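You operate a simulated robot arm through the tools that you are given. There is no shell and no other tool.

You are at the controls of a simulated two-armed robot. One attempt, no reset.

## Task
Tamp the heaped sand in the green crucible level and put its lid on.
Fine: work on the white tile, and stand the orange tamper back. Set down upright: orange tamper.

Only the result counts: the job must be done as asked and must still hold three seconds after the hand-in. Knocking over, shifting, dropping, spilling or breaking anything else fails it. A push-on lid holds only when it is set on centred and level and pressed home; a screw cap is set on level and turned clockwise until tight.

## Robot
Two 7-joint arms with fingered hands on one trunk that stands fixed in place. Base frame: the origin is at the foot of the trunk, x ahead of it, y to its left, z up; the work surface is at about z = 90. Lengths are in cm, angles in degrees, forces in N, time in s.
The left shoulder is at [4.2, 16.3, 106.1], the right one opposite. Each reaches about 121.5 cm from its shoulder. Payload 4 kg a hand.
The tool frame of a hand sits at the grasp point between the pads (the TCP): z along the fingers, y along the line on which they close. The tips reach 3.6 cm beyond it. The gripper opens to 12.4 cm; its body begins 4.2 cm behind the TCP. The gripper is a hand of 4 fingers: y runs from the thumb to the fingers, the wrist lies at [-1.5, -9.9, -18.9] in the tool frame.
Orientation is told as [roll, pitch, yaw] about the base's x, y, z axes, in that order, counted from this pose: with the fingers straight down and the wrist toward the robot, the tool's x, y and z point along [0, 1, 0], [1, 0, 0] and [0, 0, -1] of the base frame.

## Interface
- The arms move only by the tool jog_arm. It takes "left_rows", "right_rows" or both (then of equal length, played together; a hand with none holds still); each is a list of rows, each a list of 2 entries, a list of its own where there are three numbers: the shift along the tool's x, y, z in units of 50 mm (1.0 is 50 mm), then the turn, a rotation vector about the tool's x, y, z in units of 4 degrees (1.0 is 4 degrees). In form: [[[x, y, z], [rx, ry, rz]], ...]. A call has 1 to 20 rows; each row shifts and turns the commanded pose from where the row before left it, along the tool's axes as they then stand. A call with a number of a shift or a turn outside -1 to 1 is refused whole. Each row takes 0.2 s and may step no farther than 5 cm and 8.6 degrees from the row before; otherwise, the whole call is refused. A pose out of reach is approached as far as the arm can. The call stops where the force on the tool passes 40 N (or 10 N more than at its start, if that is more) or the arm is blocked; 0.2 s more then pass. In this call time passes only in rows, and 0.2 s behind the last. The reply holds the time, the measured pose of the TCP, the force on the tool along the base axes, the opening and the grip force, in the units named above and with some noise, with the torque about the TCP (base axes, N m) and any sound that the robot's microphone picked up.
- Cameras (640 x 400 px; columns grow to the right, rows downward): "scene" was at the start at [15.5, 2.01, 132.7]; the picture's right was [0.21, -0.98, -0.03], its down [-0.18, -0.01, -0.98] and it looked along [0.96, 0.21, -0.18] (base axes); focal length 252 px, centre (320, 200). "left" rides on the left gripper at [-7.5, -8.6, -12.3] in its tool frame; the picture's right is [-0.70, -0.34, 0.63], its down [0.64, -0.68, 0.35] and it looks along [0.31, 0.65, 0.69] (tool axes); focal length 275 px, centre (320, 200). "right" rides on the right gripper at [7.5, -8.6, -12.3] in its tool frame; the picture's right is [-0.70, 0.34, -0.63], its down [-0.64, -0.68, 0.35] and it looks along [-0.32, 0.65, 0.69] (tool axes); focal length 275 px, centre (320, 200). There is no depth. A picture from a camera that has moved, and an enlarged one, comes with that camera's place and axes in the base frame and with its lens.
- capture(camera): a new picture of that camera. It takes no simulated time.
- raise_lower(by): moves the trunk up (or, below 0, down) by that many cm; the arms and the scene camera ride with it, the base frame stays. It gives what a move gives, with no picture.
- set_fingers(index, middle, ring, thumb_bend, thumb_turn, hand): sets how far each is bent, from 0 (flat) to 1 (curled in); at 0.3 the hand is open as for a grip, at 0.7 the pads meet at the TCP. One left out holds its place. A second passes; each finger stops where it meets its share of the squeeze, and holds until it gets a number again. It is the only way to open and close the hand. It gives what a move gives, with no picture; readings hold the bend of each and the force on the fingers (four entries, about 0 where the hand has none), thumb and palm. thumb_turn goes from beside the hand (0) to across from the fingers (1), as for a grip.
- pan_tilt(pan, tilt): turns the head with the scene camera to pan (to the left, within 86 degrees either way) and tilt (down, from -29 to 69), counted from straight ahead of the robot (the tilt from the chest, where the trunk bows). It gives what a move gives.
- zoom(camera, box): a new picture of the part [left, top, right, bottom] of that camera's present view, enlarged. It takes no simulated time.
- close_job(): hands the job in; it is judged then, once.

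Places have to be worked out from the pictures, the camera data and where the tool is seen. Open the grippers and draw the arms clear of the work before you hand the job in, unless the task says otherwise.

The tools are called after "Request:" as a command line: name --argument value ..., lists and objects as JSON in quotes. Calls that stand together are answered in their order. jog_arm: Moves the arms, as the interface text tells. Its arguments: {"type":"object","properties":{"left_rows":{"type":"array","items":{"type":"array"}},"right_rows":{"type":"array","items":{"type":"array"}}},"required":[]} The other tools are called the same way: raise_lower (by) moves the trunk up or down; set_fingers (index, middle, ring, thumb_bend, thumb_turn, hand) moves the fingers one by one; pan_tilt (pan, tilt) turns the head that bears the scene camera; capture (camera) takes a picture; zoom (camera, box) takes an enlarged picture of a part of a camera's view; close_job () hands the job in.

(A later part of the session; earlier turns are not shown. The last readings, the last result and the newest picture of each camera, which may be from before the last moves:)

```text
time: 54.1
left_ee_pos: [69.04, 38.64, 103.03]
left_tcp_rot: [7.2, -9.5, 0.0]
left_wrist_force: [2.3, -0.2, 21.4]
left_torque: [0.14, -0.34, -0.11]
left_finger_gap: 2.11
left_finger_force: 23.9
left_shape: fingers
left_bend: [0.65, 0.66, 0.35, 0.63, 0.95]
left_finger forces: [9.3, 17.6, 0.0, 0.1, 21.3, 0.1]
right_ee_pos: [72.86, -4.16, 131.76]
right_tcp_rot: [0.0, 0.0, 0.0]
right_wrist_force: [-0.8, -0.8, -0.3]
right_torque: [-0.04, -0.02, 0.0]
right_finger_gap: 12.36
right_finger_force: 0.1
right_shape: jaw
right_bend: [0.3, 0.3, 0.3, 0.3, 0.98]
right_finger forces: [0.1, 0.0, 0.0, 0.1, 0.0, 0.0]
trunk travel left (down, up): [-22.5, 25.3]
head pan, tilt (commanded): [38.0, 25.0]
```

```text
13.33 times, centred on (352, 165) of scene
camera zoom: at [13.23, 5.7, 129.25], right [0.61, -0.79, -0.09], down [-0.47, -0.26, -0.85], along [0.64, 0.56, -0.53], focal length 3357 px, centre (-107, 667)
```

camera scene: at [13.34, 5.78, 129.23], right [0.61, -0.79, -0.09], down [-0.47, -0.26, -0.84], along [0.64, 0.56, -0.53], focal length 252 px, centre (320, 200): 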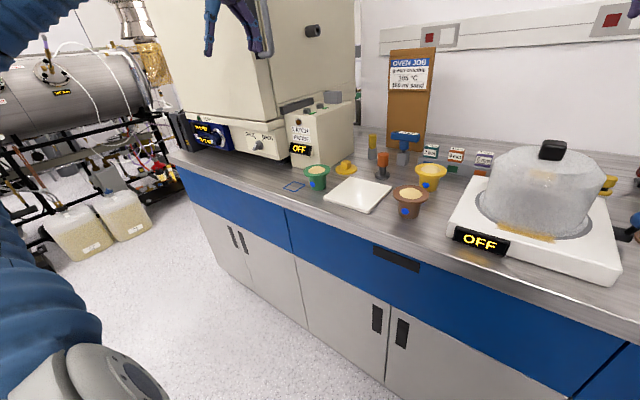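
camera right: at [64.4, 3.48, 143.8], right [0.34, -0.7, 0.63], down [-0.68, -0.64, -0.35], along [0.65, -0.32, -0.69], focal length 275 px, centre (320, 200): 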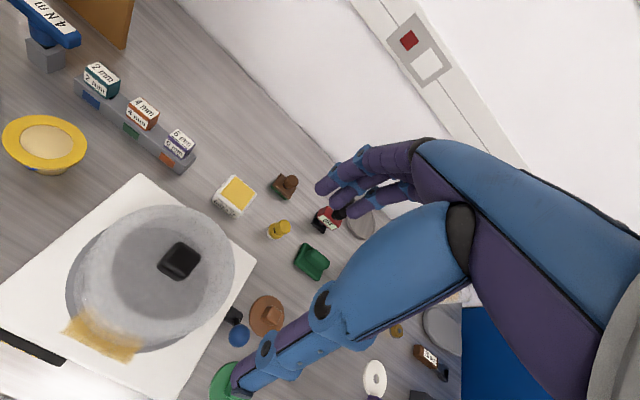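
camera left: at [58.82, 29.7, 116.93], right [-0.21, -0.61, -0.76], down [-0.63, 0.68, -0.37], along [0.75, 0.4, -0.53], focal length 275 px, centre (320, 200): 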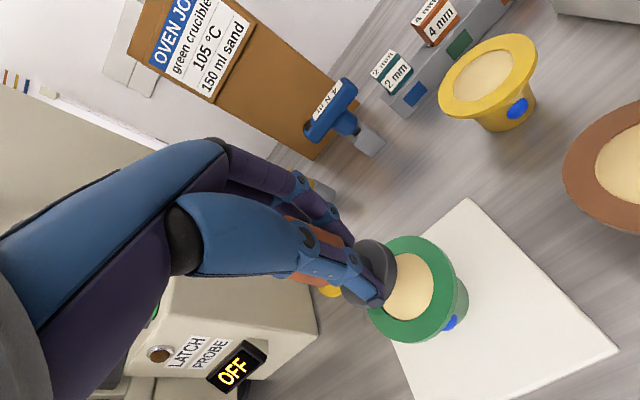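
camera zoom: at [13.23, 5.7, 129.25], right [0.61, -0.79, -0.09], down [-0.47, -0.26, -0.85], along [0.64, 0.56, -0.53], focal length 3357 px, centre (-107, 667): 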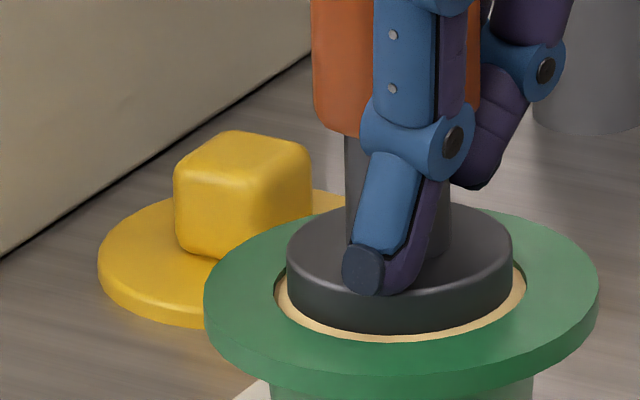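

About 23 N applied. I lift straight up and inspect the sand.

Request:
jog_arm --left_rows '[[[0.0074, 0.0098, -0.0587], [0, 0, 0]], [[0.0124, 0.0163, -0.098], [0, 0, 0]], [[0.0248, 0.0327, -0.1958], [0, 0, 0]], [[0.0372, 0.049, -0.2937], [0, 0, 0]], [[0.0372, 0.049, -0.2937], [0, 0, 0]]]'

Request:
zoom --camera "scene" --box '[325, 130, 385, 190]'

Request:
zoom --camera "scene" --box '[334, 155, 370, 180]'

Request:
zoom --camera "left" --box '[320, 220, 480, 350]'

```text
time: 55.3
left_ee_pos: [69.21, 38.78, 107.69]
left_tcp_rot: [7.2, -9.4, 0.2]
left_wrist_force: [-0.8, -0.1, -1.8]
left_torque: [-0.02, 0.05, 0.0]
left_finger_gap: 2.06
left_finger_force: 23.0
left_shape: fingers
left_bend: [0.66, 0.67, 0.35, 0.63, 0.95]
left_finger forces: [10.3, 15.7, 0.0, 0.0, 20.2, 0.1]
right_ee_pos: [72.93, -4.11, 131.7]
right_tcp_rot: [0.0, 0.0, 0.1]
right_wrist_force: [-0.3, -0.8, -0.6]
right_torque: [0.03, 0.01, -0.01]
right_finger_gap: 12.36
right_finger_force: 0.1
right_shape: jaw
right_bend: [0.3, 0.3, 0.3, 0.3, 0.98]
right_finger forces: [0.0, 0.0, 0.1, 0.1, 0.0, 0.0]
trunk travel left (down, up): [-22.5, 25.3]
head pan, tilt (commanded): [38.0, 25.0]
```

```text
6.67 times, centred on (355, 160) of scene
camera zoom: at [13.31, 5.75, 129.23], right [0.61, -0.79, -0.09], down [-0.47, -0.26, -0.84], along [0.64, 0.56, -0.53], focal length 1678 px, centre (87, 467)
```

zoom: 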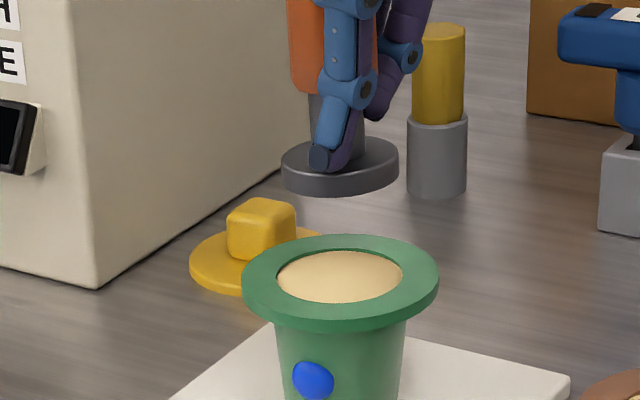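

```text
16.00 times, centred on (352, 168) of scene
camera zoom: at [13.31, 5.75, 129.23], right [0.61, -0.79, -0.09], down [-0.47, -0.26, -0.84], along [0.64, 0.56, -0.53], focal length 4028 px, centre (-192, 720)
```

zoom: 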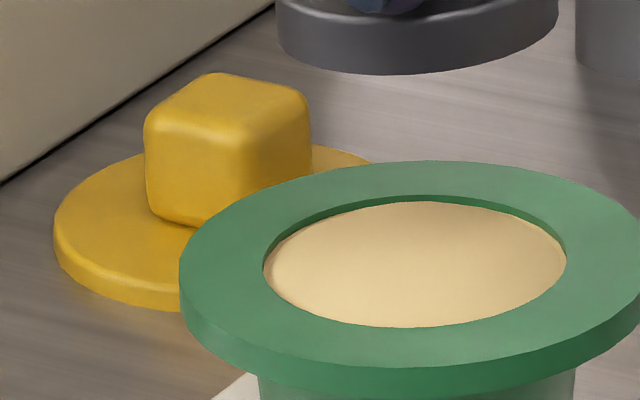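

```text
3.08 times, centred on (400, 285) of left
camera zoom: at [58.92, 29.7, 117.33], right [-0.21, -0.61, -0.76], down [-0.63, 0.68, -0.37], along [0.75, 0.4, -0.53], focal length 847 px, centre (74, -62)
```

zoom: 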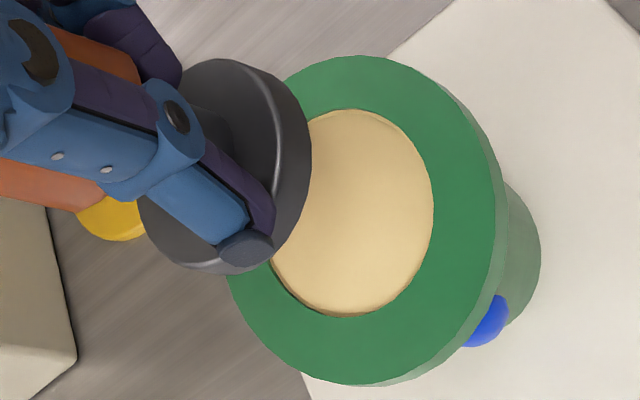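

The heap is gone. I zoom in closely on the surface to judge whether it is truly flat.

Request:
zoom --camera "scene" --box '[340, 162, 365, 178]'

Request:
zoom --camera "scene" --box '[337, 144, 367, 160]'

Request:
zoom --camera "left" --box '[380, 240, 450, 330]'

```text
16.00 times, centred on (352, 170) of scene
camera zoom: at [13.31, 5.75, 129.23], right [0.61, -0.79, -0.09], down [-0.47, -0.26, -0.84], along [0.64, 0.56, -0.53], focal length 4028 px, centre (-200, 680)
```

zoom: 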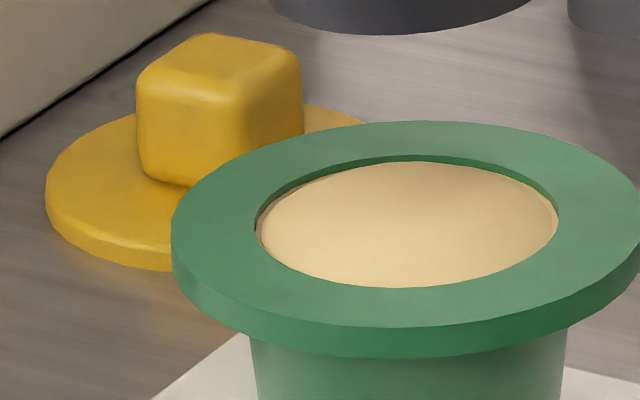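

```text
16.00 times, centred on (352, 152) of scene
camera zoom: at [13.31, 5.75, 129.23], right [0.61, -0.79, -0.09], down [-0.47, -0.26, -0.84], along [0.64, 0.56, -0.53], focal length 4028 px, centre (-192, 968)
```

zoom: 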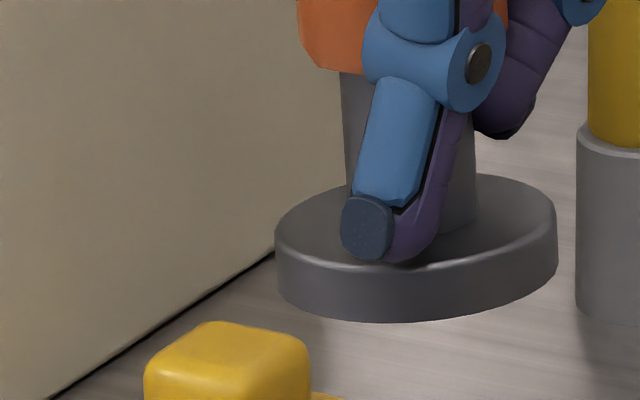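

```text
4.44 times, centred on (415, 285) of left
camera zoom: at [58.92, 29.7, 117.33], right [-0.21, -0.61, -0.76], down [-0.63, 0.68, -0.37], along [0.75, 0.4, -0.53], focal length 1224 px, centre (-102, -178)
```

zoom: 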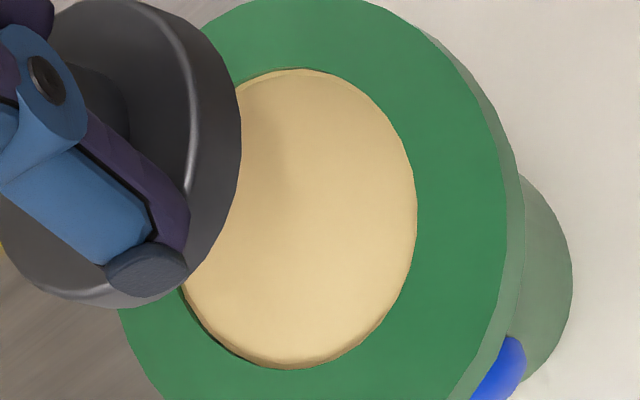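

The surface looks flat, but a second, confirming tamp is cheap. The disc now leans about 2.4° in each direction, so I correct that, compensate the shift, and lower to just above the rim.

Request:
jog_arm --left_rows '[[[0, 0, 0], [-0.6, 0.6, 0]], [[-0.038, -0.039, -0.015], [0, 0, 0]], [[-0.0425, -0.0532, 0.251], [0, 0, 0]], [[-0.0425, -0.0532, 0.251], [0, 0, 0]], [[-0.0425, -0.0532, 0.251], [0, 0, 0]]]'

Request:
zoom --camera "scene" --box '[334, 150, 370, 180]'

Request:
zoom --camera "left" --box '[320, 220, 480, 350]'

```text
time: 56.5
left_ee_pos: [68.88, 38.64, 103.79]
left_tcp_rot: [9.5, -11.6, -0.3]
left_wrist_force: [-0.4, -0.3, -1.6]
left_torque: [-0.05, 0.04, -0.03]
left_finger_gap: 2.06
left_finger_force: 23.4
left_shape: fingers
left_bend: [0.66, 0.67, 0.35, 0.63, 0.95]
left_finger forces: [10.4, 15.8, 0.1, 0.1, 20.0, 0.0]
right_ee_pos: [73.06, -4.05, 131.57]
right_tcp_rot: [0.0, 0.0, 0.0]
right_wrist_force: [0.1, -0.3, 0.1]
right_torque: [0.02, 0.03, -0.01]
right_finger_gap: 12.37
right_finger_force: 0.0
right_shape: jaw
right_bend: [0.3, 0.3, 0.3, 0.3, 0.98]
right_finger forces: [0.0, 0.1, 0.0, 0.0, 0.0, 0.0]
trunk travel left (down, up): [-22.5, 25.3]
head pan, tilt (commanded): [38.0, 25.0]
```

```text
13.33 times, centred on (352, 165) of scene
camera zoom: at [13.39, 5.81, 129.21], right [0.61, -0.79, -0.09], down [-0.47, -0.26, -0.84], along [0.64, 0.56, -0.53], focal length 3357 px, centre (-107, 667)
```

zoom: 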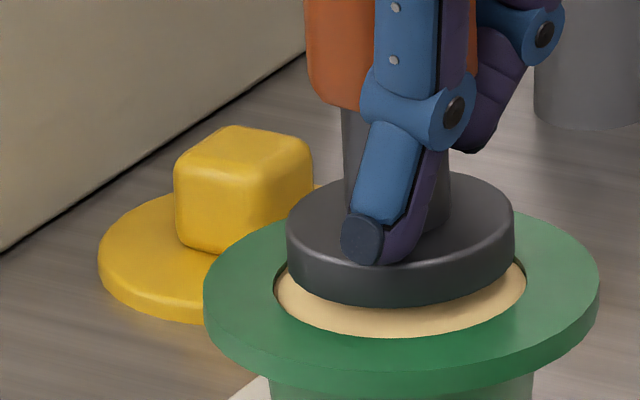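

```text
3.08 times, centred on (400, 285) of left
camera zoom: at [58.41, 29.19, 112.51], right [-0.18, -0.58, -0.79], down [-0.62, 0.7, -0.37], along [0.77, 0.42, -0.48], focal length 847 px, centre (74, -62)
```

zoom: 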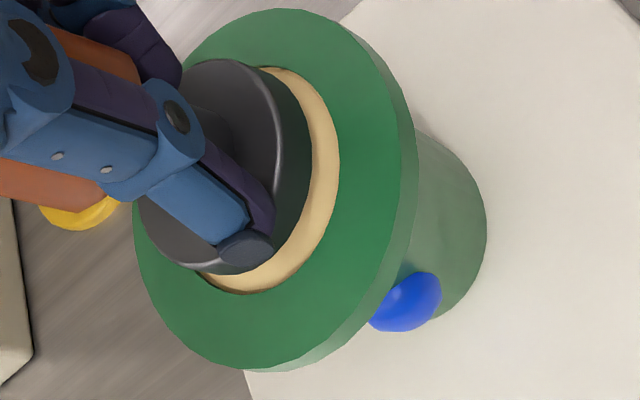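

Concentric again. I lower 6 mm in 2 mm steps and then press.

Request:
jog_arm --left_rows '[[[-0.0065, -0.0082, 0.0386], [0, 0, 0]], [[-0.0065, -0.0082, 0.0386], [0, 0, 0]], [[-0.0065, -0.0082, 0.0386], [0, 0, 0]]]'

Request:
zoom --camera "scene" --box '[334, 150, 370, 180]'

Request:
zoom --camera "left" --box '[320, 220, 480, 350]'

```text
time: 57.3
left_ee_pos: [69.02, 38.67, 103.07]
left_tcp_rot: [9.7, -11.8, -0.3]
left_wrist_force: [-0.4, -1.2, -1.2]
left_torque: [0.01, 0.04, 0.01]
left_finger_gap: 2.04
left_finger_force: 23.2
left_shape: fingers
left_bend: [0.66, 0.67, 0.35, 0.63, 0.95]
left_finger forces: [10.5, 16.1, 0.1, 0.0, 20.5, 0.0]
right_ee_pos: [72.93, -4.1, 131.65]
right_tcp_rot: [0.0, 0.1, -0.1]
right_wrist_force: [-0.4, 0.6, 0.6]
right_torque: [-0.01, 0.01, -0.02]
right_finger_gap: 12.36
right_finger_force: 0.1
right_shape: jaw
right_bend: [0.3, 0.3, 0.3, 0.3, 0.98]
right_finger forces: [0.1, 0.0, 0.0, 0.1, 0.1, 0.1]
trunk travel left (down, up): [-22.5, 25.3]
head pan, tilt (commanded): [38.0, 25.0]
```

```text
13.33 times, centred on (352, 165) of scene
camera zoom: at [13.36, 5.78, 129.22], right [0.61, -0.79, -0.09], down [-0.47, -0.26, -0.84], along [0.64, 0.56, -0.53], focal length 3357 px, centre (-107, 667)
```

zoom: 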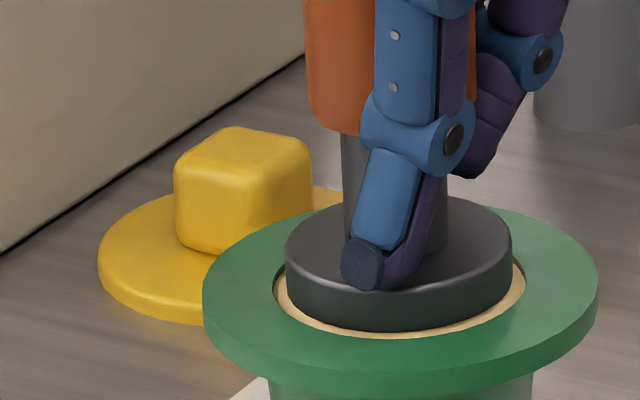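

```text
3.08 times, centred on (400, 285) of left
camera zoom: at [58.39, 29.2, 111.96], right [-0.18, -0.58, -0.79], down [-0.62, 0.7, -0.37], along [0.77, 0.42, -0.48], focal length 847 px, centre (74, -62)
```

zoom: 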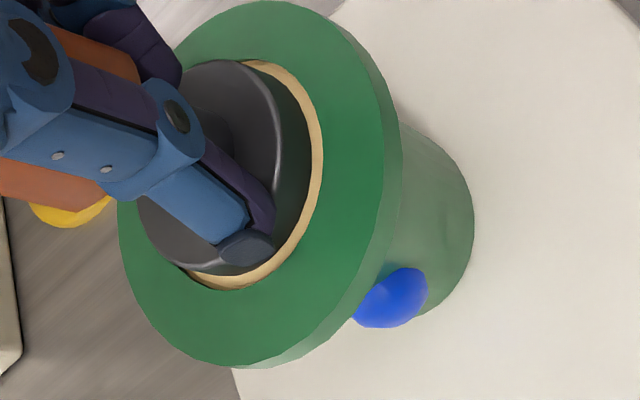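

Not yet in contact; I continue down in 1 mm steps.

Request:
jog_arm --left_rows '[[[-0.0033, -0.0041, 0.0193], [0, 0, 0]], [[-0.0033, -0.0041, 0.0193], [0, 0, 0]], [[-0.0033, -0.0041, 0.0193], [0, 0, 0]]]'

Request:
zoom --camera "scene" --box '[334, 150, 370, 180]'

```text
time: 58.1
left_ee_pos: [68.88, 38.66, 103.0]
left_tcp_rot: [9.7, -11.9, -0.3]
left_wrist_force: [2.3, 1.6, 10.3]
left_torque: [0.05, -0.07, 0.0]
left_finger_gap: 1.98
left_finger_force: 24.2
left_shape: fingers
left_bend: [0.66, 0.67, 0.35, 0.63, 0.95]
left_finger forces: [10.2, 17.1, 0.0, 0.0, 21.3, 0.0]
right_ee_pos: [72.83, -4.12, 131.61]
right_tcp_rot: [0.0, 0.0, 0.0]
right_wrist_force: [-0.3, -0.3, 0.0]
right_torque: [0.03, 0.03, -0.02]
right_finger_gap: 12.34
right_finger_force: 0.0
right_shape: jaw
right_bend: [0.3, 0.3, 0.3, 0.3, 0.98]
right_finger forces: [0.0, 0.0, 0.0, 0.0, 0.1, 0.0]
trunk travel left (down, up): [-22.5, 25.3]
head pan, tilt (commanded): [38.0, 25.0]
```

```text
13.33 times, centred on (352, 165) of scene
camera zoom: at [13.28, 5.75, 129.25], right [0.61, -0.79, -0.09], down [-0.47, -0.26, -0.84], along [0.64, 0.56, -0.53], focal length 3357 px, centre (-107, 667)
```

zoom: 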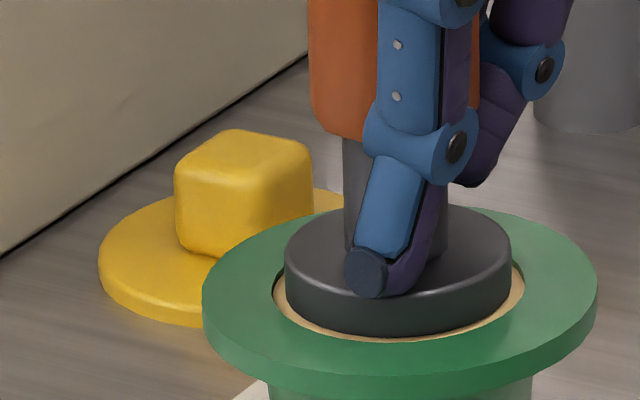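

Contact at 12 N. I press 1 mm further and hold briefly.

Request:
jog_arm --left_rows '[[[-0.0033, -0.0041, 0.0193], [0, 0, 0]], [[0, 0, 0], [0, 0, 0]], [[0, 0, 0], [0, 0, 0]]]'

Request:
jog_arm --left_rows '[[[0.0098, 0.0123, -0.058], [0, 0, 0]], [[0.0163, 0.0205, -0.0965], [0, 0, 0]], [[0.0327, 0.0409, -0.193], [0, 0, 0]], [[0.0491, 0.0614, -0.29], [0, 0, 0]], [[0.0491, 0.0614, -0.29], [0, 0, 0]]]'

Request:
zoom --camera "scene" --box '[325, 130, 385, 190]'

Request:
zoom --camera "scene" --box '[340, 162, 365, 178]'

Request:
zoom --camera "left" --box '[380, 240, 450, 330]'

```text
time: 58.9
left_ee_pos: [68.72, 38.58, 102.92]
left_tcp_rot: [9.7, -12.1, -0.3]
left_wrist_force: [1.9, 2.9, 21.4]
left_torque: [0.16, -0.32, -0.01]
left_finger_gap: 1.86
left_finger_force: 24.1
left_shape: fingers
left_bend: [0.66, 0.66, 0.35, 0.64, 0.95]
left_finger forces: [9.3, 18.3, 0.1, 0.0, 20.4, 0.0]
right_ee_pos: [72.82, -4.2, 131.71]
right_tcp_rot: [0.0, 0.1, 0.0]
right_wrist_force: [0.3, -0.2, 0.1]
right_torque: [0.02, 0.0, 0.01]
right_finger_gap: 12.38
right_finger_force: 0.0
right_shape: jaw
right_bend: [0.3, 0.3, 0.3, 0.3, 0.98]
right_finger forces: [0.0, 0.1, 0.1, 0.0, 0.0, 0.1]
trunk travel left (down, up): [-22.5, 25.3]
head pan, tilt (commanded): [38.0, 25.0]
```

```text
time: 60.1
left_ee_pos: [68.94, 38.63, 107.47]
left_tcp_rot: [9.8, -11.8, -0.3]
left_wrist_force: [-0.7, -0.5, -0.9]
left_torque: [0.01, 0.0, -0.01]
left_finger_gap: 1.9
left_finger_force: 24.6
left_shape: fingers
left_bend: [0.66, 0.67, 0.35, 0.63, 0.95]
left_finger forces: [10.8, 17.3, 0.0, 0.0, 20.4, 0.0]
right_ee_pos: [72.94, -4.1, 131.78]
right_tcp_rot: [0.0, -0.1, -0.1]
right_wrist_force: [-0.1, 0.2, 0.5]
right_torque: [-0.03, -0.03, 0.06]
right_finger_gap: 12.38
right_finger_force: 0.1
right_shape: jaw
right_bend: [0.3, 0.3, 0.3, 0.3, 0.98]
right_finger forces: [0.1, 0.0, 0.1, 0.1, 0.1, 0.0]
trunk travel left (down, up): [-22.5, 25.3]
head pan, tilt (commanded): [38.0, 25.0]
```

```text
6.67 times, centred on (355, 160) of scene
camera zoom: at [13.31, 5.75, 129.23], right [0.61, -0.79, -0.09], down [-0.47, -0.26, -0.84], along [0.64, 0.56, -0.53], focal length 1678 px, centre (87, 467)
```

zoom: 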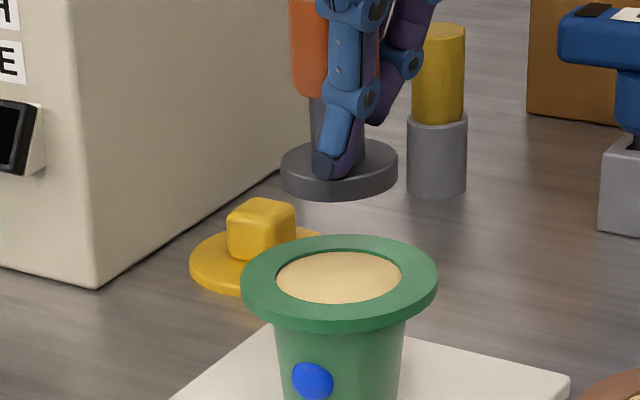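

```text
16.00 times, centred on (352, 170) of scene
camera zoom: at [13.31, 5.75, 129.23], right [0.61, -0.79, -0.09], down [-0.47, -0.26, -0.84], along [0.64, 0.56, -0.53], focal length 4028 px, centre (-200, 680)
```

zoom: 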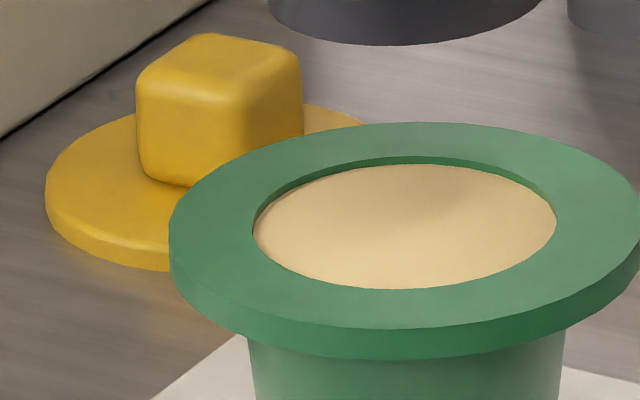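

```text
4.44 times, centred on (415, 285) of left
camera zoom: at [58.36, 29.1, 116.26], right [-0.18, -0.58, -0.79], down [-0.62, 0.7, -0.37], along [0.77, 0.42, -0.48], focal length 1224 px, centre (-102, -178)
```

zoom: 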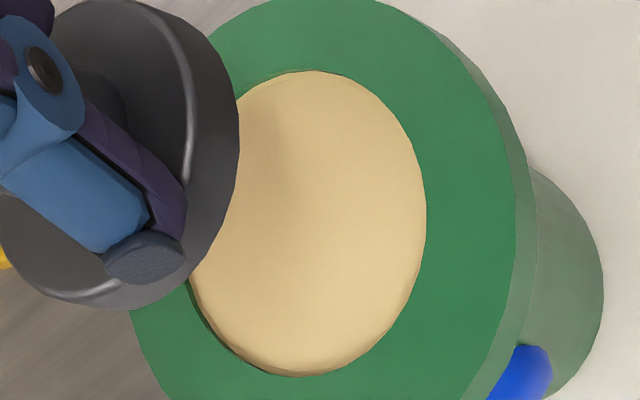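

The second stroke flattened it a touch more. I do a third stroke the same way to make sure it has reached its level.

Request:
jog_arm --left_rows '[[[-0.0458, -0.0573, 0.2702], [0, 0, 0]], [[-0.0458, -0.0573, 0.2702], [0, 0, 0]], [[-0.0392, -0.0491, 0.2316], [0, 0, 0]], [[-0.0065, -0.0082, 0.0386], [0, 0, 0]]]'

Request:
zoom --camera "scene" --box '[334, 150, 370, 180]'

Request:
zoom --camera "left" --box '[320, 220, 480, 350]'

```text
time: 61.1
left_ee_pos: [69.0, 38.55, 103.3]
left_tcp_rot: [9.6, -11.9, -0.3]
left_wrist_force: [-0.1, 0.1, -0.8]
left_torque: [0.02, 0.01, -0.03]
left_finger_gap: 1.89
left_finger_force: 24.3
left_shape: fingers
left_bend: [0.66, 0.67, 0.35, 0.63, 0.95]
left_finger forces: [10.8, 17.2, 0.1, 0.0, 20.4, 0.1]
right_ee_pos: [73.02, -4.07, 131.63]
right_tcp_rot: [0.1, 0.0, 0.0]
right_wrist_force: [-0.3, -0.4, 0.3]
right_torque: [0.02, 0.02, -0.01]
right_finger_gap: 12.34
right_finger_force: 0.0
right_shape: jaw
right_bend: [0.3, 0.3, 0.3, 0.3, 0.98]
right_finger forces: [0.1, 0.0, 0.0, 0.0, 0.0, 0.0]
trunk travel left (down, up): [-22.5, 25.3]
head pan, tilt (commanded): [38.0, 25.0]
```

```text
13.33 times, centred on (352, 165) of scene
camera zoom: at [13.33, 5.78, 129.23], right [0.61, -0.79, -0.09], down [-0.47, -0.26, -0.84], along [0.64, 0.56, -0.53], focal length 3357 px, centre (-107, 667)
```

zoom: 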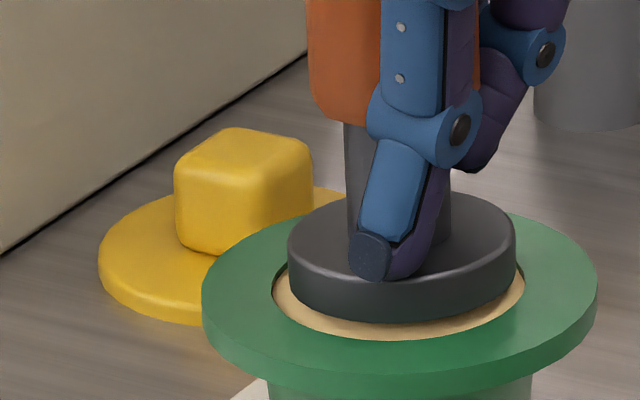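

```text
3.08 times, centred on (400, 285) of left
camera zoom: at [58.36, 29.13, 112.12], right [-0.18, -0.58, -0.79], down [-0.62, 0.7, -0.37], along [0.77, 0.42, -0.48], focal length 847 px, centre (74, -62)
```

zoom: 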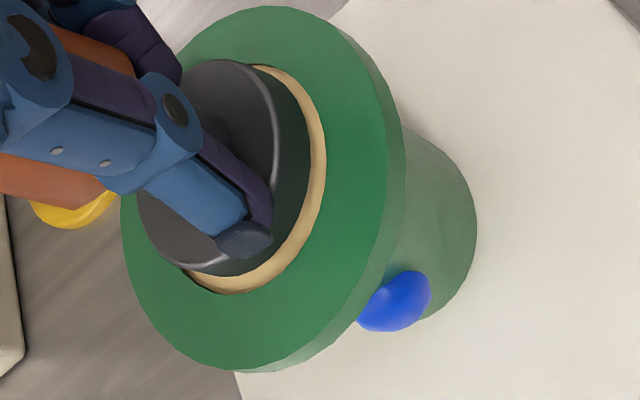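

Well centred. Pressing now in 1 mm steps.

Request:
jog_arm --left_rows '[[[-0.0033, -0.0041, 0.0193], [0, 0, 0]], [[-0.0033, -0.0041, 0.0193], [0, 0, 0]], [[-0.0033, -0.0041, 0.0193], [0, 0, 0]], [[-0.0033, -0.0041, 0.0193], [0, 0, 0]], [[-0.0033, -0.0041, 0.0193], [0, 0, 0]], [[0, 0, 0], [0, 0, 0]]]'

Request:
zoom --camera "scene" --box '[334, 150, 370, 180]'

```text
time: 62.5
left_ee_pos: [68.79, 38.59, 102.9]
left_tcp_rot: [9.6, -11.9, -0.3]
left_wrist_force: [0.4, -2.8, 13.0]
left_torque: [0.03, -0.21, -0.02]
left_finger_gap: 1.9
left_finger_force: 24.6
left_shape: fingers
left_bend: [0.66, 0.67, 0.35, 0.64, 0.95]
left_finger forces: [10.2, 16.5, 0.0, 0.0, 22.1, 0.1]
right_ee_pos: [72.98, -4.14, 131.73]
right_tcp_rot: [0.0, -0.1, 0.1]
right_wrist_force: [0.0, 0.1, -0.7]
right_torque: [0.01, 0.0, -0.01]
right_finger_gap: 12.34
right_finger_force: 0.1
right_shape: jaw
right_bend: [0.3, 0.3, 0.3, 0.3, 0.98]
right_finger forces: [0.0, 0.0, 0.0, 0.0, 0.0, 0.0]
trunk travel left (down, up): [-22.5, 25.3]
head pan, tilt (commanded): [38.0, 25.0]
```

```text
13.33 times, centred on (352, 165) of scene
camera zoom: at [13.26, 5.72, 129.25], right [0.61, -0.79, -0.09], down [-0.47, -0.26, -0.84], along [0.64, 0.56, -0.53], focal length 3357 px, centre (-107, 667)
```

zoom: 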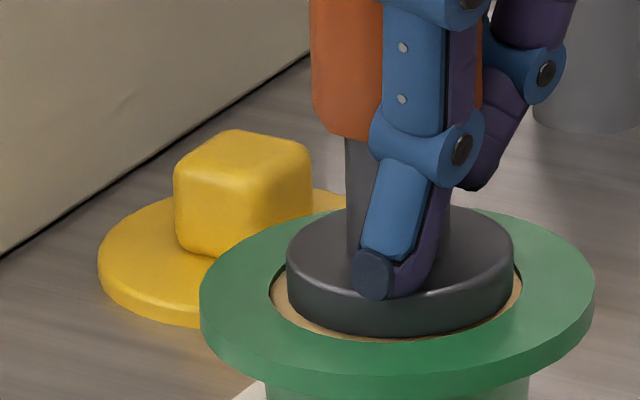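

14 N; one more millimetre, then lift and inspect.

Request:
jog_arm --left_rows '[[[-0.0033, -0.0041, 0.0193], [0, 0, 0]], [[0, 0, 0], [0, 0, 0]], [[0, 0, 0], [0, 0, 0]]]'

Request:
jog_arm --left_rows '[[[0.0098, 0.0123, -0.058], [0, 0, 0]], [[0.0163, 0.0205, -0.0965], [0, 0, 0]], [[0.0327, 0.0409, -0.193], [0, 0, 0]], [[0.0491, 0.0614, -0.29], [0, 0, 0]], [[0.0491, 0.0614, -0.29], [0, 0, 0]]]'

Request:
zoom --camera "scene" --box '[325, 130, 385, 190]'

Request:
zoom --camera "scene" --box '[340, 162, 365, 178]'

Request:
zoom --camera "left" --box '[380, 240, 450, 330]'

```text
time: 63.3
left_ee_pos: [68.93, 38.53, 102.86]
left_tcp_rot: [9.7, -11.9, -0.3]
left_wrist_force: [3.3, 0.4, 22.0]
left_torque: [0.13, -0.3, -0.01]
left_finger_gap: 1.87
left_finger_force: 24.7
left_shape: fingers
left_bend: [0.66, 0.67, 0.35, 0.64, 0.95]
left_finger forces: [9.4, 18.2, 0.1, 0.1, 21.7, 0.1]
right_ee_pos: [72.76, -4.1, 131.78]
right_tcp_rot: [0.1, 0.0, 0.0]
right_wrist_force: [0.6, -1.2, 0.0]
right_torque: [-0.01, 0.02, 0.01]
right_finger_gap: 12.35
right_finger_force: 0.2
right_shape: jaw
right_bend: [0.3, 0.3, 0.3, 0.3, 0.98]
right_finger forces: [0.0, 0.1, 0.0, 0.0, 0.0, 0.1]
trunk travel left (down, up): [-22.5, 25.3]
head pan, tilt (commanded): [38.0, 25.0]
```

```text
time: 64.5
left_ee_pos: [68.84, 38.63, 107.61]
left_tcp_rot: [9.7, -11.9, -0.4]
left_wrist_force: [0.2, 0.1, -0.6]
left_torque: [-0.06, 0.01, -0.02]
left_finger_gap: 1.83
left_finger_force: 24.0
left_shape: fingers
left_bend: [0.66, 0.67, 0.35, 0.64, 0.95]
left_finger forces: [10.6, 17.4, 0.0, 0.0, 20.3, 0.0]
right_ee_pos: [72.86, -4.15, 131.66]
right_tcp_rot: [0.0, 0.0, 0.0]
right_wrist_force: [-0.1, 0.5, 0.1]
right_torque: [-0.04, -0.01, -0.01]
right_finger_gap: 12.35
right_finger_force: 0.1
right_shape: jaw
right_bend: [0.3, 0.3, 0.3, 0.3, 0.98]
right_finger forces: [0.1, 0.1, 0.0, 0.1, 0.1, 0.0]
trunk travel left (down, up): [-22.5, 25.3]
head pan, tilt (commanded): [38.0, 25.0]
```

```text
6.67 times, centred on (355, 160) of scene
camera zoom: at [13.31, 5.75, 129.23], right [0.61, -0.79, -0.09], down [-0.47, -0.26, -0.84], along [0.64, 0.56, -0.53], focal length 1678 px, centre (87, 467)
```

zoom: 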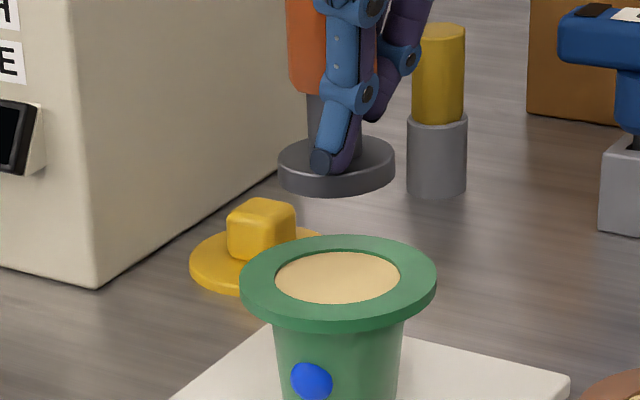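

```text
16.00 times, centred on (352, 170) of scene
camera zoom: at [13.31, 5.75, 129.23], right [0.61, -0.79, -0.09], down [-0.47, -0.26, -0.84], along [0.64, 0.56, -0.53], focal length 4028 px, centre (-200, 680)
```

zoom: 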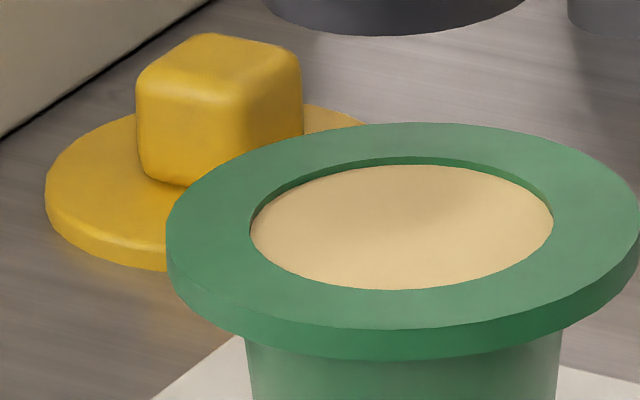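

```text
4.44 times, centred on (415, 285) of left
camera zoom: at [58.32, 29.19, 116.42], right [-0.18, -0.58, -0.8], down [-0.62, 0.7, -0.37], along [0.77, 0.42, -0.48], focal length 1224 px, centre (-102, -178)
```

zoom: 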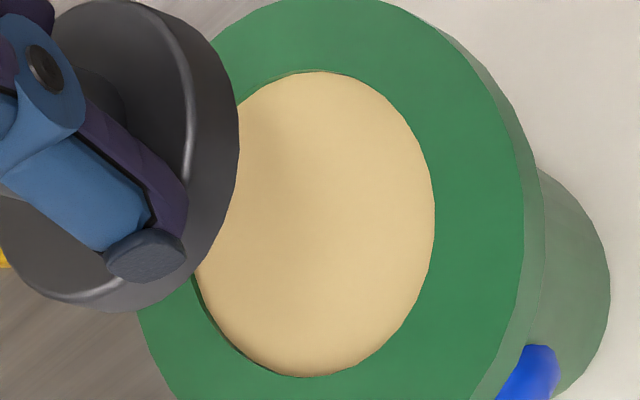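

It is very nearly flat and each stroke only changes it marginally. I do one last stroke with a tiny recentring to be sure.

Request:
jog_arm --left_rows '[[[-0.0318, -0.0633, 0.2712], [0, 0, 0]], [[-0.0458, -0.0573, 0.2702], [0, 0, 0]], [[-0.0392, -0.0491, 0.2316], [0, 0, 0]], [[-0.0098, -0.0123, 0.058], [0, 0, 0]]]'

Request:
zoom --camera "scene" --box '[334, 150, 370, 180]'

Request:
zoom --camera "left" --box '[320, 220, 480, 350]'

```text
time: 65.5
left_ee_pos: [68.85, 38.71, 103.15]
left_tcp_rot: [9.6, -11.8, -0.4]
left_wrist_force: [0.1, -0.6, -1.4]
left_torque: [-0.02, 0.02, -0.01]
left_finger_gap: 1.87
left_finger_force: 23.8
left_shape: fingers
left_bend: [0.66, 0.67, 0.35, 0.64, 0.95]
left_finger forces: [10.6, 17.5, 0.1, 0.1, 20.1, 0.0]
right_ee_pos: [73.04, -4.07, 131.61]
right_tcp_rot: [-0.1, -0.1, 0.1]
right_wrist_force: [0.9, 0.0, 0.0]
right_torque: [0.01, 0.01, 0.0]
right_finger_gap: 12.35
right_finger_force: 0.0
right_shape: jaw
right_bend: [0.3, 0.3, 0.3, 0.3, 0.98]
right_finger forces: [0.1, 0.0, 0.0, 0.0, 0.1, 0.1]
trunk travel left (down, up): [-22.5, 25.3]
head pan, tilt (commanded): [38.0, 25.0]
```

```text
13.33 times, centred on (352, 165) of scene
camera zoom: at [13.34, 5.78, 129.23], right [0.61, -0.79, -0.09], down [-0.47, -0.26, -0.84], along [0.64, 0.56, -0.53], focal length 3357 px, centre (-107, 667)
```

zoom: 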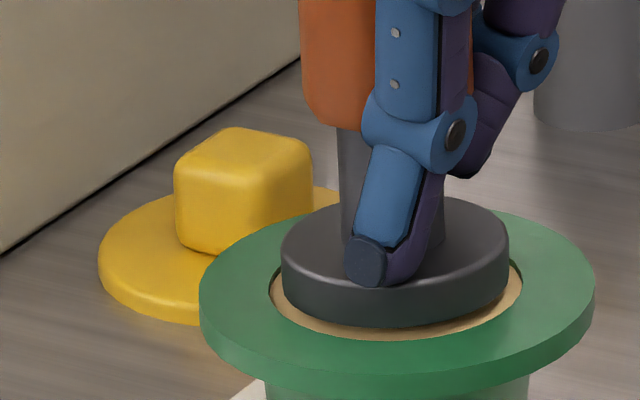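

```text
3.08 times, centred on (400, 285) of left
camera zoom: at [58.32, 29.24, 111.99], right [-0.18, -0.58, -0.79], down [-0.62, 0.7, -0.37], along [0.77, 0.42, -0.48], focal length 847 px, centre (74, -62)
```

zoom: 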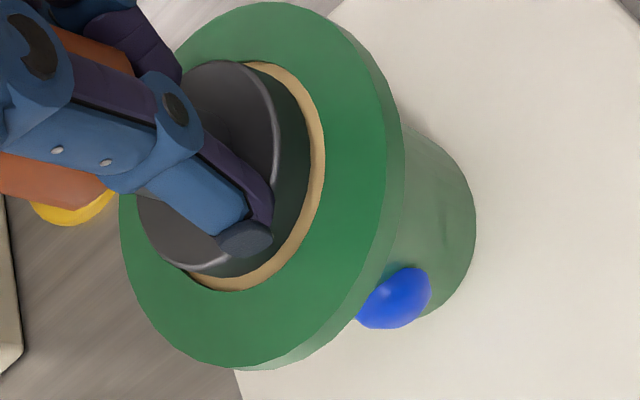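

Centred. Final press.

Request:
jog_arm --left_rows '[[[-0.0033, -0.0041, 0.0193], [0, 0, 0]], [[-0.0033, -0.0041, 0.0193], [0, 0, 0]], [[-0.0033, -0.0041, 0.0193], [0, 0, 0]], [[-0.0033, -0.0041, 0.0193], [0, 0, 0]], [[-0.0033, -0.0041, 0.0193], [0, 0, 0]], [[0, 0, 0], [0, 0, 0]], [[0, 0, 0], [0, 0, 0]]]'

Request:
zoom --camera "scene" --box '[334, 150, 370, 180]'

```text
time: 67.1
left_ee_pos: [68.85, 38.67, 102.96]
left_tcp_rot: [9.6, -11.9, -0.3]
left_wrist_force: [2.2, 0.8, 19.5]
left_torque: [0.15, -0.28, -0.03]
left_finger_gap: 1.8
left_finger_force: 24.9
left_shape: fingers
left_bend: [0.66, 0.67, 0.35, 0.64, 0.95]
left_finger forces: [9.1, 18.5, 0.1, 0.1, 21.4, 0.0]
right_ee_pos: [72.81, -4.15, 131.75]
right_tcp_rot: [0.0, 0.0, 0.0]
right_wrist_force: [0.6, -0.2, -0.1]
right_torque: [0.02, 0.01, 0.03]
right_finger_gap: 12.37
right_finger_force: 0.0
right_shape: jaw
right_bend: [0.3, 0.3, 0.3, 0.3, 0.98]
right_finger forces: [0.0, 0.0, 0.1, 0.0, 0.1, 0.0]
trunk travel left (down, up): [-22.5, 25.3]
head pan, tilt (commanded): [38.0, 25.0]
```

```text
13.33 times, centred on (352, 165) of scene
camera zoom: at [13.23, 5.72, 129.26], right [0.61, -0.79, -0.09], down [-0.47, -0.26, -0.85], along [0.64, 0.56, -0.53], focal length 3357 px, centre (-107, 667)
```

zoom: 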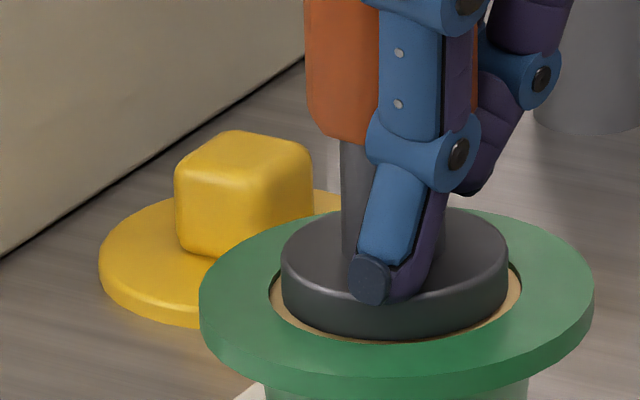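

Pressed with about 21 N. I lift straight up again and inspect.

Request:
jog_arm --left_rows '[[[0.0098, 0.0123, -0.058], [0, 0, 0]], [[0.0163, 0.0205, -0.0965], [0, 0, 0]], [[0.0327, 0.0409, -0.193], [0, 0, 0]], [[0.0491, 0.0614, -0.29], [0, 0, 0]], [[0.0491, 0.0614, -0.29], [0, 0, 0]]]'

Request:
zoom --camera "scene" --box '[340, 162, 365, 178]'

Request:
zoom --camera "scene" --box '[325, 130, 385, 190]'

Request:
zoom --camera "scene" --box '[337, 144, 367, 160]'

```text
time: 68.3
left_ee_pos: [68.86, 38.75, 107.33]
left_tcp_rot: [9.8, -11.8, -0.3]
left_wrist_force: [-0.6, 0.2, -1.7]
left_torque: [0.01, 0.02, -0.01]
left_finger_gap: 1.84
left_finger_force: 24.7
left_shape: fingers
left_bend: [0.66, 0.67, 0.35, 0.64, 0.95]
left_finger forces: [10.3, 17.6, 0.1, 0.1, 20.1, 0.0]
right_ee_pos: [72.83, -4.21, 131.63]
right_tcp_rot: [0.0, 0.0, 0.0]
right_wrist_force: [0.1, 0.8, -0.1]
right_torque: [-0.02, 0.01, 0.0]
right_finger_gap: 12.38
right_finger_force: 0.2
right_shape: jaw
right_bend: [0.3, 0.3, 0.3, 0.3, 0.98]
right_finger forces: [0.1, 0.1, 0.0, 0.0, 0.0, 0.0]
trunk travel left (down, up): [-22.5, 25.3]
head pan, tilt (commanded): [38.0, 25.0]
```

```text
16.00 times, centred on (352, 170) of scene
camera zoom: at [13.32, 5.75, 129.23], right [0.61, -0.79, -0.09], down [-0.47, -0.26, -0.84], along [0.64, 0.56, -0.53], focal length 4028 px, centre (-200, 680)
```

zoom: 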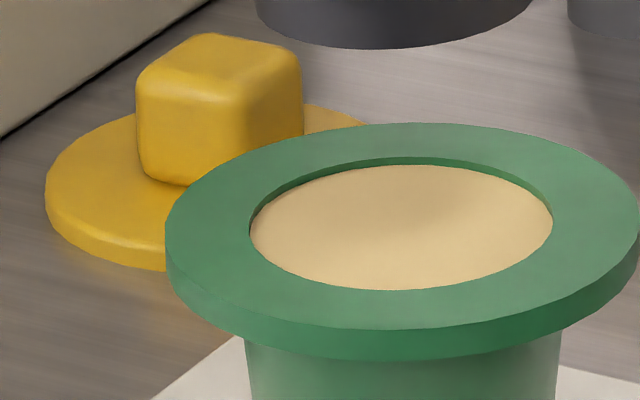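

```text
6.67 times, centred on (355, 160) of scene
camera zoom: at [13.32, 5.75, 129.23], right [0.61, -0.79, -0.09], down [-0.47, -0.26, -0.84], along [0.64, 0.56, -0.53], focal length 1678 px, centre (87, 467)
```

zoom: 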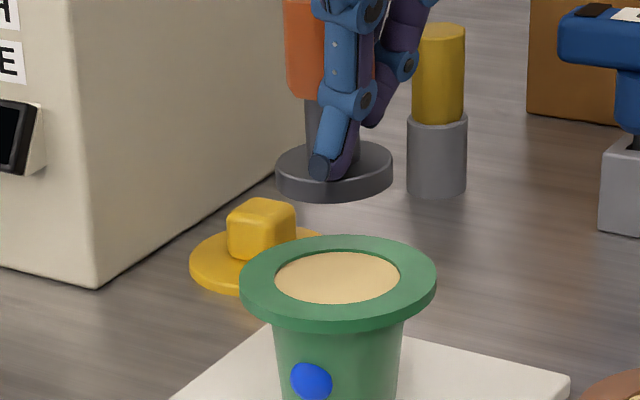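

```text
16.00 times, centred on (352, 152) of scene
camera zoom: at [13.32, 5.75, 129.23], right [0.61, -0.79, -0.09], down [-0.47, -0.26, -0.84], along [0.64, 0.56, -0.53], focal length 4028 px, centre (-192, 968)
```

zoom: 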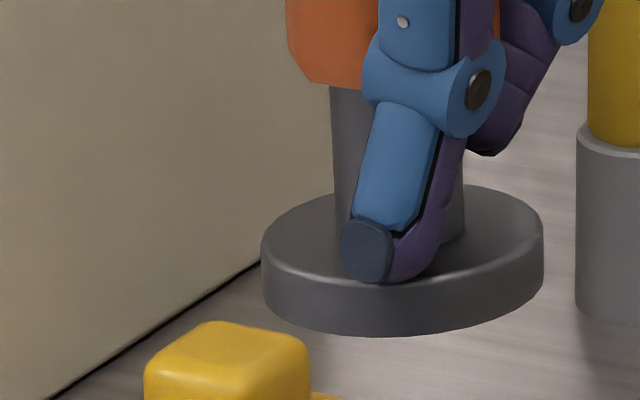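

No further change: the sand is level. Now I take the tamper back to its place; I level the disc (−1.6° pitch, +2.9° roll) and move to above its original spot (82.75, 37.8).

Request:
jog_arm --left_rows '[[[0, 0, 0], [-0.4, 0.72, 0]], [[-0.05, 0.25, 0.05], [0, 0, 0]], [[-0.0709, 0.3613, 0.0723], [0, 0, 0]], [[-0.0709, 0.3613, 0.0723], [0, 0, 0]], [[-0.0709, 0.3613, 0.0723], [0, 0, 0]], [[-0.0709, 0.3613, 0.0723], [0, 0, 0]], [[-0.0709, 0.3613, 0.0723], [0, 0, 0]], [[-0.0709, 0.3613, 0.0723], [0, 0, 0]], [[-0.0206, 0.1112, 0.0222], [0, 0, 0]]]'

Request:
zoom --camera "scene" --box '[360, 100, 430, 170]'

Request:
zoom --camera "scene" --box '[375, 126, 405, 146]'

Request:
capture --camera "left"

```text
time: 70.3
left_ee_pos: [81.86, 36.73, 107.39]
left_tcp_rot: [12.7, -13.2, -0.7]
left_wrist_force: [-0.2, -0.5, -1.9]
left_torque: [0.0, 0.01, -0.01]
left_finger_gap: 1.8
left_finger_force: 23.2
left_shape: fingers
left_bend: [0.66, 0.67, 0.35, 0.64, 0.95]
left_finger forces: [10.0, 17.6, 0.0, 0.0, 20.0, 0.0]
right_ee_pos: [72.97, -4.04, 131.7]
right_tcp_rot: [0.1, 0.1, 0.0]
right_wrist_force: [-0.3, -0.2, 0.2]
right_torque: [0.02, 0.0, -0.02]
right_finger_gap: 12.33
right_finger_force: 0.0
right_shape: jaw
right_bend: [0.3, 0.3, 0.3, 0.3, 0.98]
right_finger forces: [0.1, 0.1, 0.1, 0.1, 0.0, 0.0]
trunk travel left (down, up): [-22.5, 25.3]
head pan, tilt (commanded): [38.0, 25.0]
```

```text
5.71 times, centred on (395, 135) of scene
camera zoom: at [13.34, 5.79, 129.23], right [0.61, -0.79, -0.09], down [-0.47, -0.26, -0.84], along [0.64, 0.56, -0.53], focal length 1439 px, centre (-109, 571)
```

zoom: 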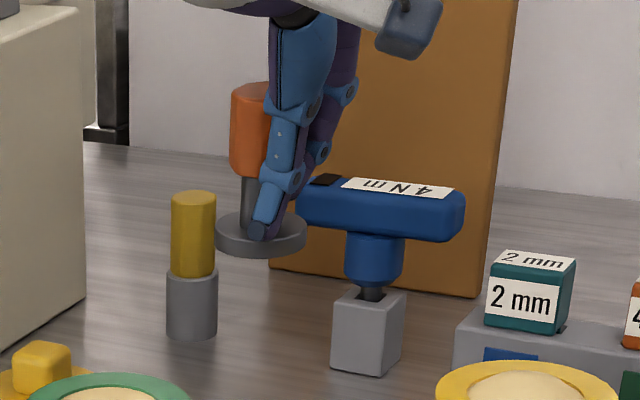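

```text
16.00 times, centred on (390, 136) of scene
camera zoom: at [13.34, 5.79, 129.23], right [0.61, -0.79, -0.09], down [-0.47, -0.26, -0.84], along [0.64, 0.56, -0.53], focal length 4028 px, centre (-800, 1224)
```

zoom: 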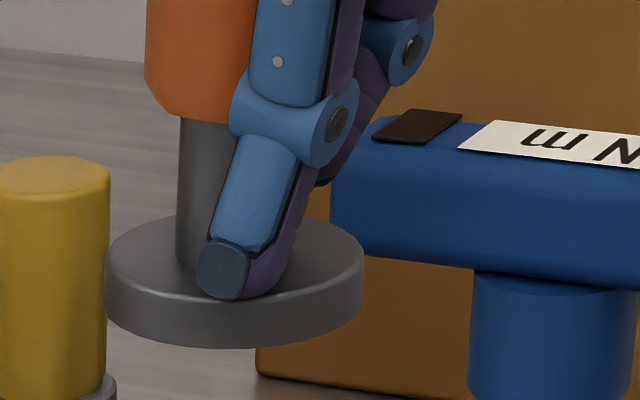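

```text
taken
camera left: at [71.13, 26.73, 115.45], right [-0.16, -0.54, -0.83], down [-0.61, 0.71, -0.35], along [0.78, 0.45, -0.44], focal length 275 px, centre (320, 200)
```

left: 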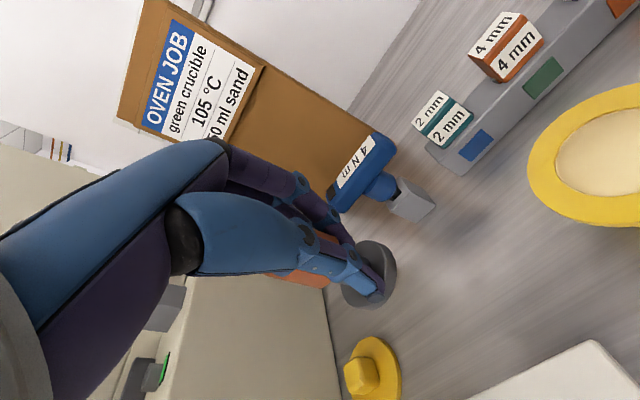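

Tamper is level within 2° over its original place. I lower 10 cm, then check.

Request:
jog_arm --left_rows '[[[-0.0424, -0.0463, 0.1899], [0, 0, 0]], [[-0.0742, -0.0811, 0.3323], [0, 0, 0]], [[-0.0742, -0.0811, 0.3323], [0, 0, 0]], [[-0.0742, -0.0811, 0.3323], [0, 0, 0]], [[-0.0742, -0.0811, 0.3323], [0, 0, 0]], [[-0.0636, -0.0695, 0.2849], [0, 0, 0]], [[-0.0212, -0.0232, 0.095], [0, 0, 0]]]'

Request:
zoom --camera "scene" --box '[370, 130, 420, 190]'

Request:
capture --camera "left"

```text
time: 71.9
left_ee_pos: [81.78, 36.68, 97.43]
left_tcp_rot: [12.6, -13.4, -0.6]
left_wrist_force: [-0.1, -0.1, -1.5]
left_torque: [0.0, 0.01, 0.01]
left_finger_gap: 1.82
left_finger_force: 23.7
left_shape: fingers
left_bend: [0.66, 0.67, 0.35, 0.64, 0.95]
left_finger forces: [10.0, 17.6, 0.0, 0.0, 19.8, 0.0]
right_ee_pos: [72.96, -4.12, 131.68]
right_tcp_rot: [0.0, 0.1, 0.1]
right_wrist_force: [0.4, -0.3, -0.1]
right_torque: [0.02, 0.0, 0.0]
right_finger_gap: 12.34
right_finger_force: 0.0
right_shape: jaw
right_bend: [0.3, 0.3, 0.3, 0.3, 0.98]
right_finger forces: [0.0, 0.0, 0.0, 0.0, 0.1, 0.0]
trunk travel left (down, up): [-22.5, 25.3]
head pan, tilt (commanded): [38.0, 25.0]
```

```text
6.67 times, centred on (395, 160) of scene
camera zoom: at [13.35, 5.78, 129.23], right [0.61, -0.79, -0.09], down [-0.47, -0.26, -0.84], along [0.64, 0.56, -0.53], focal length 1678 px, centre (-180, 467)
```

zoom: 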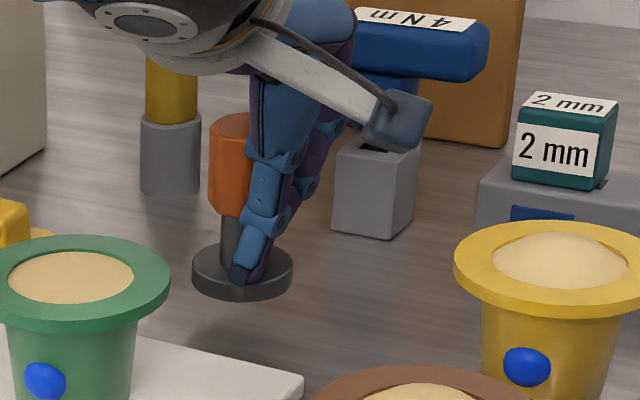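

```text
taken
camera left: at [71.11, 26.71, 105.49], right [-0.16, -0.54, -0.83], down [-0.61, 0.71, -0.35], along [0.78, 0.45, -0.44], focal length 275 px, centre (320, 200)
```

left: 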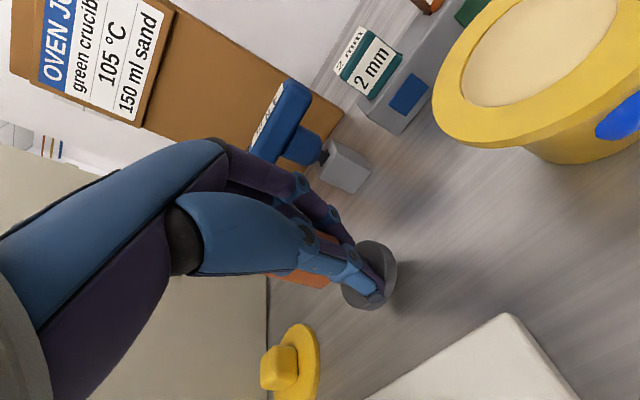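

About 1.4 cm above the bench. I lower 1 cm, then creep to contact.

Request:
jog_arm --left_rows '[[[-0.0212, -0.0232, 0.095], [0, 0, 0]], [[-0.0127, -0.0139, 0.057], [0, 0, 0]], [[-0.0085, -0.0093, 0.038], [0, 0, 0]], [[-0.0042, -0.0046, 0.019], [0, 0, 0]], [[-0.0042, -0.0046, 0.019], [0, 0, 0]]]'

Request:
zoom --camera "scene" --box '[378, 145, 413, 182]'

```text
time: 73.1
left_ee_pos: [81.98, 36.72, 96.34]
left_tcp_rot: [12.6, -13.3, -0.6]
left_wrist_force: [0.2, 0.2, -1.8]
left_torque: [-0.01, 0.01, 0.02]
left_finger_gap: 1.8
left_finger_force: 24.1
left_shape: fingers
left_bend: [0.66, 0.67, 0.35, 0.64, 0.95]
left_finger forces: [10.1, 17.8, 0.0, 0.0, 20.0, 0.0]
right_ee_pos: [72.94, -4.09, 131.63]
right_tcp_rot: [0.0, 0.1, 0.0]
right_wrist_force: [0.2, 0.2, -0.1]
right_torque: [-0.02, -0.01, 0.01]
right_finger_gap: 12.35
right_finger_force: 0.1
right_shape: jaw
right_bend: [0.3, 0.3, 0.3, 0.3, 0.98]
right_finger forces: [0.0, 0.1, 0.1, 0.1, 0.1, 0.0]
trunk travel left (down, up): [-22.5, 25.3]
head pan, tilt (commanded): [38.0, 25.0]
```

```text
10.81 times, centred on (396, 164) of scene
camera zoom: at [13.37, 5.78, 129.22], right [0.61, -0.79, -0.09], down [-0.47, -0.26, -0.84], along [0.64, 0.56, -0.53], focal length 2722 px, centre (-496, 595)
```

zoom: 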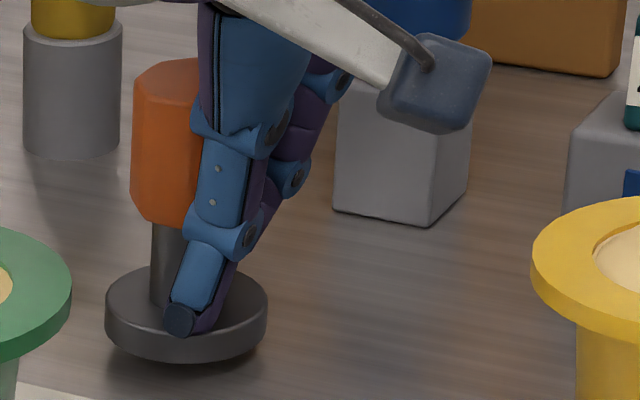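

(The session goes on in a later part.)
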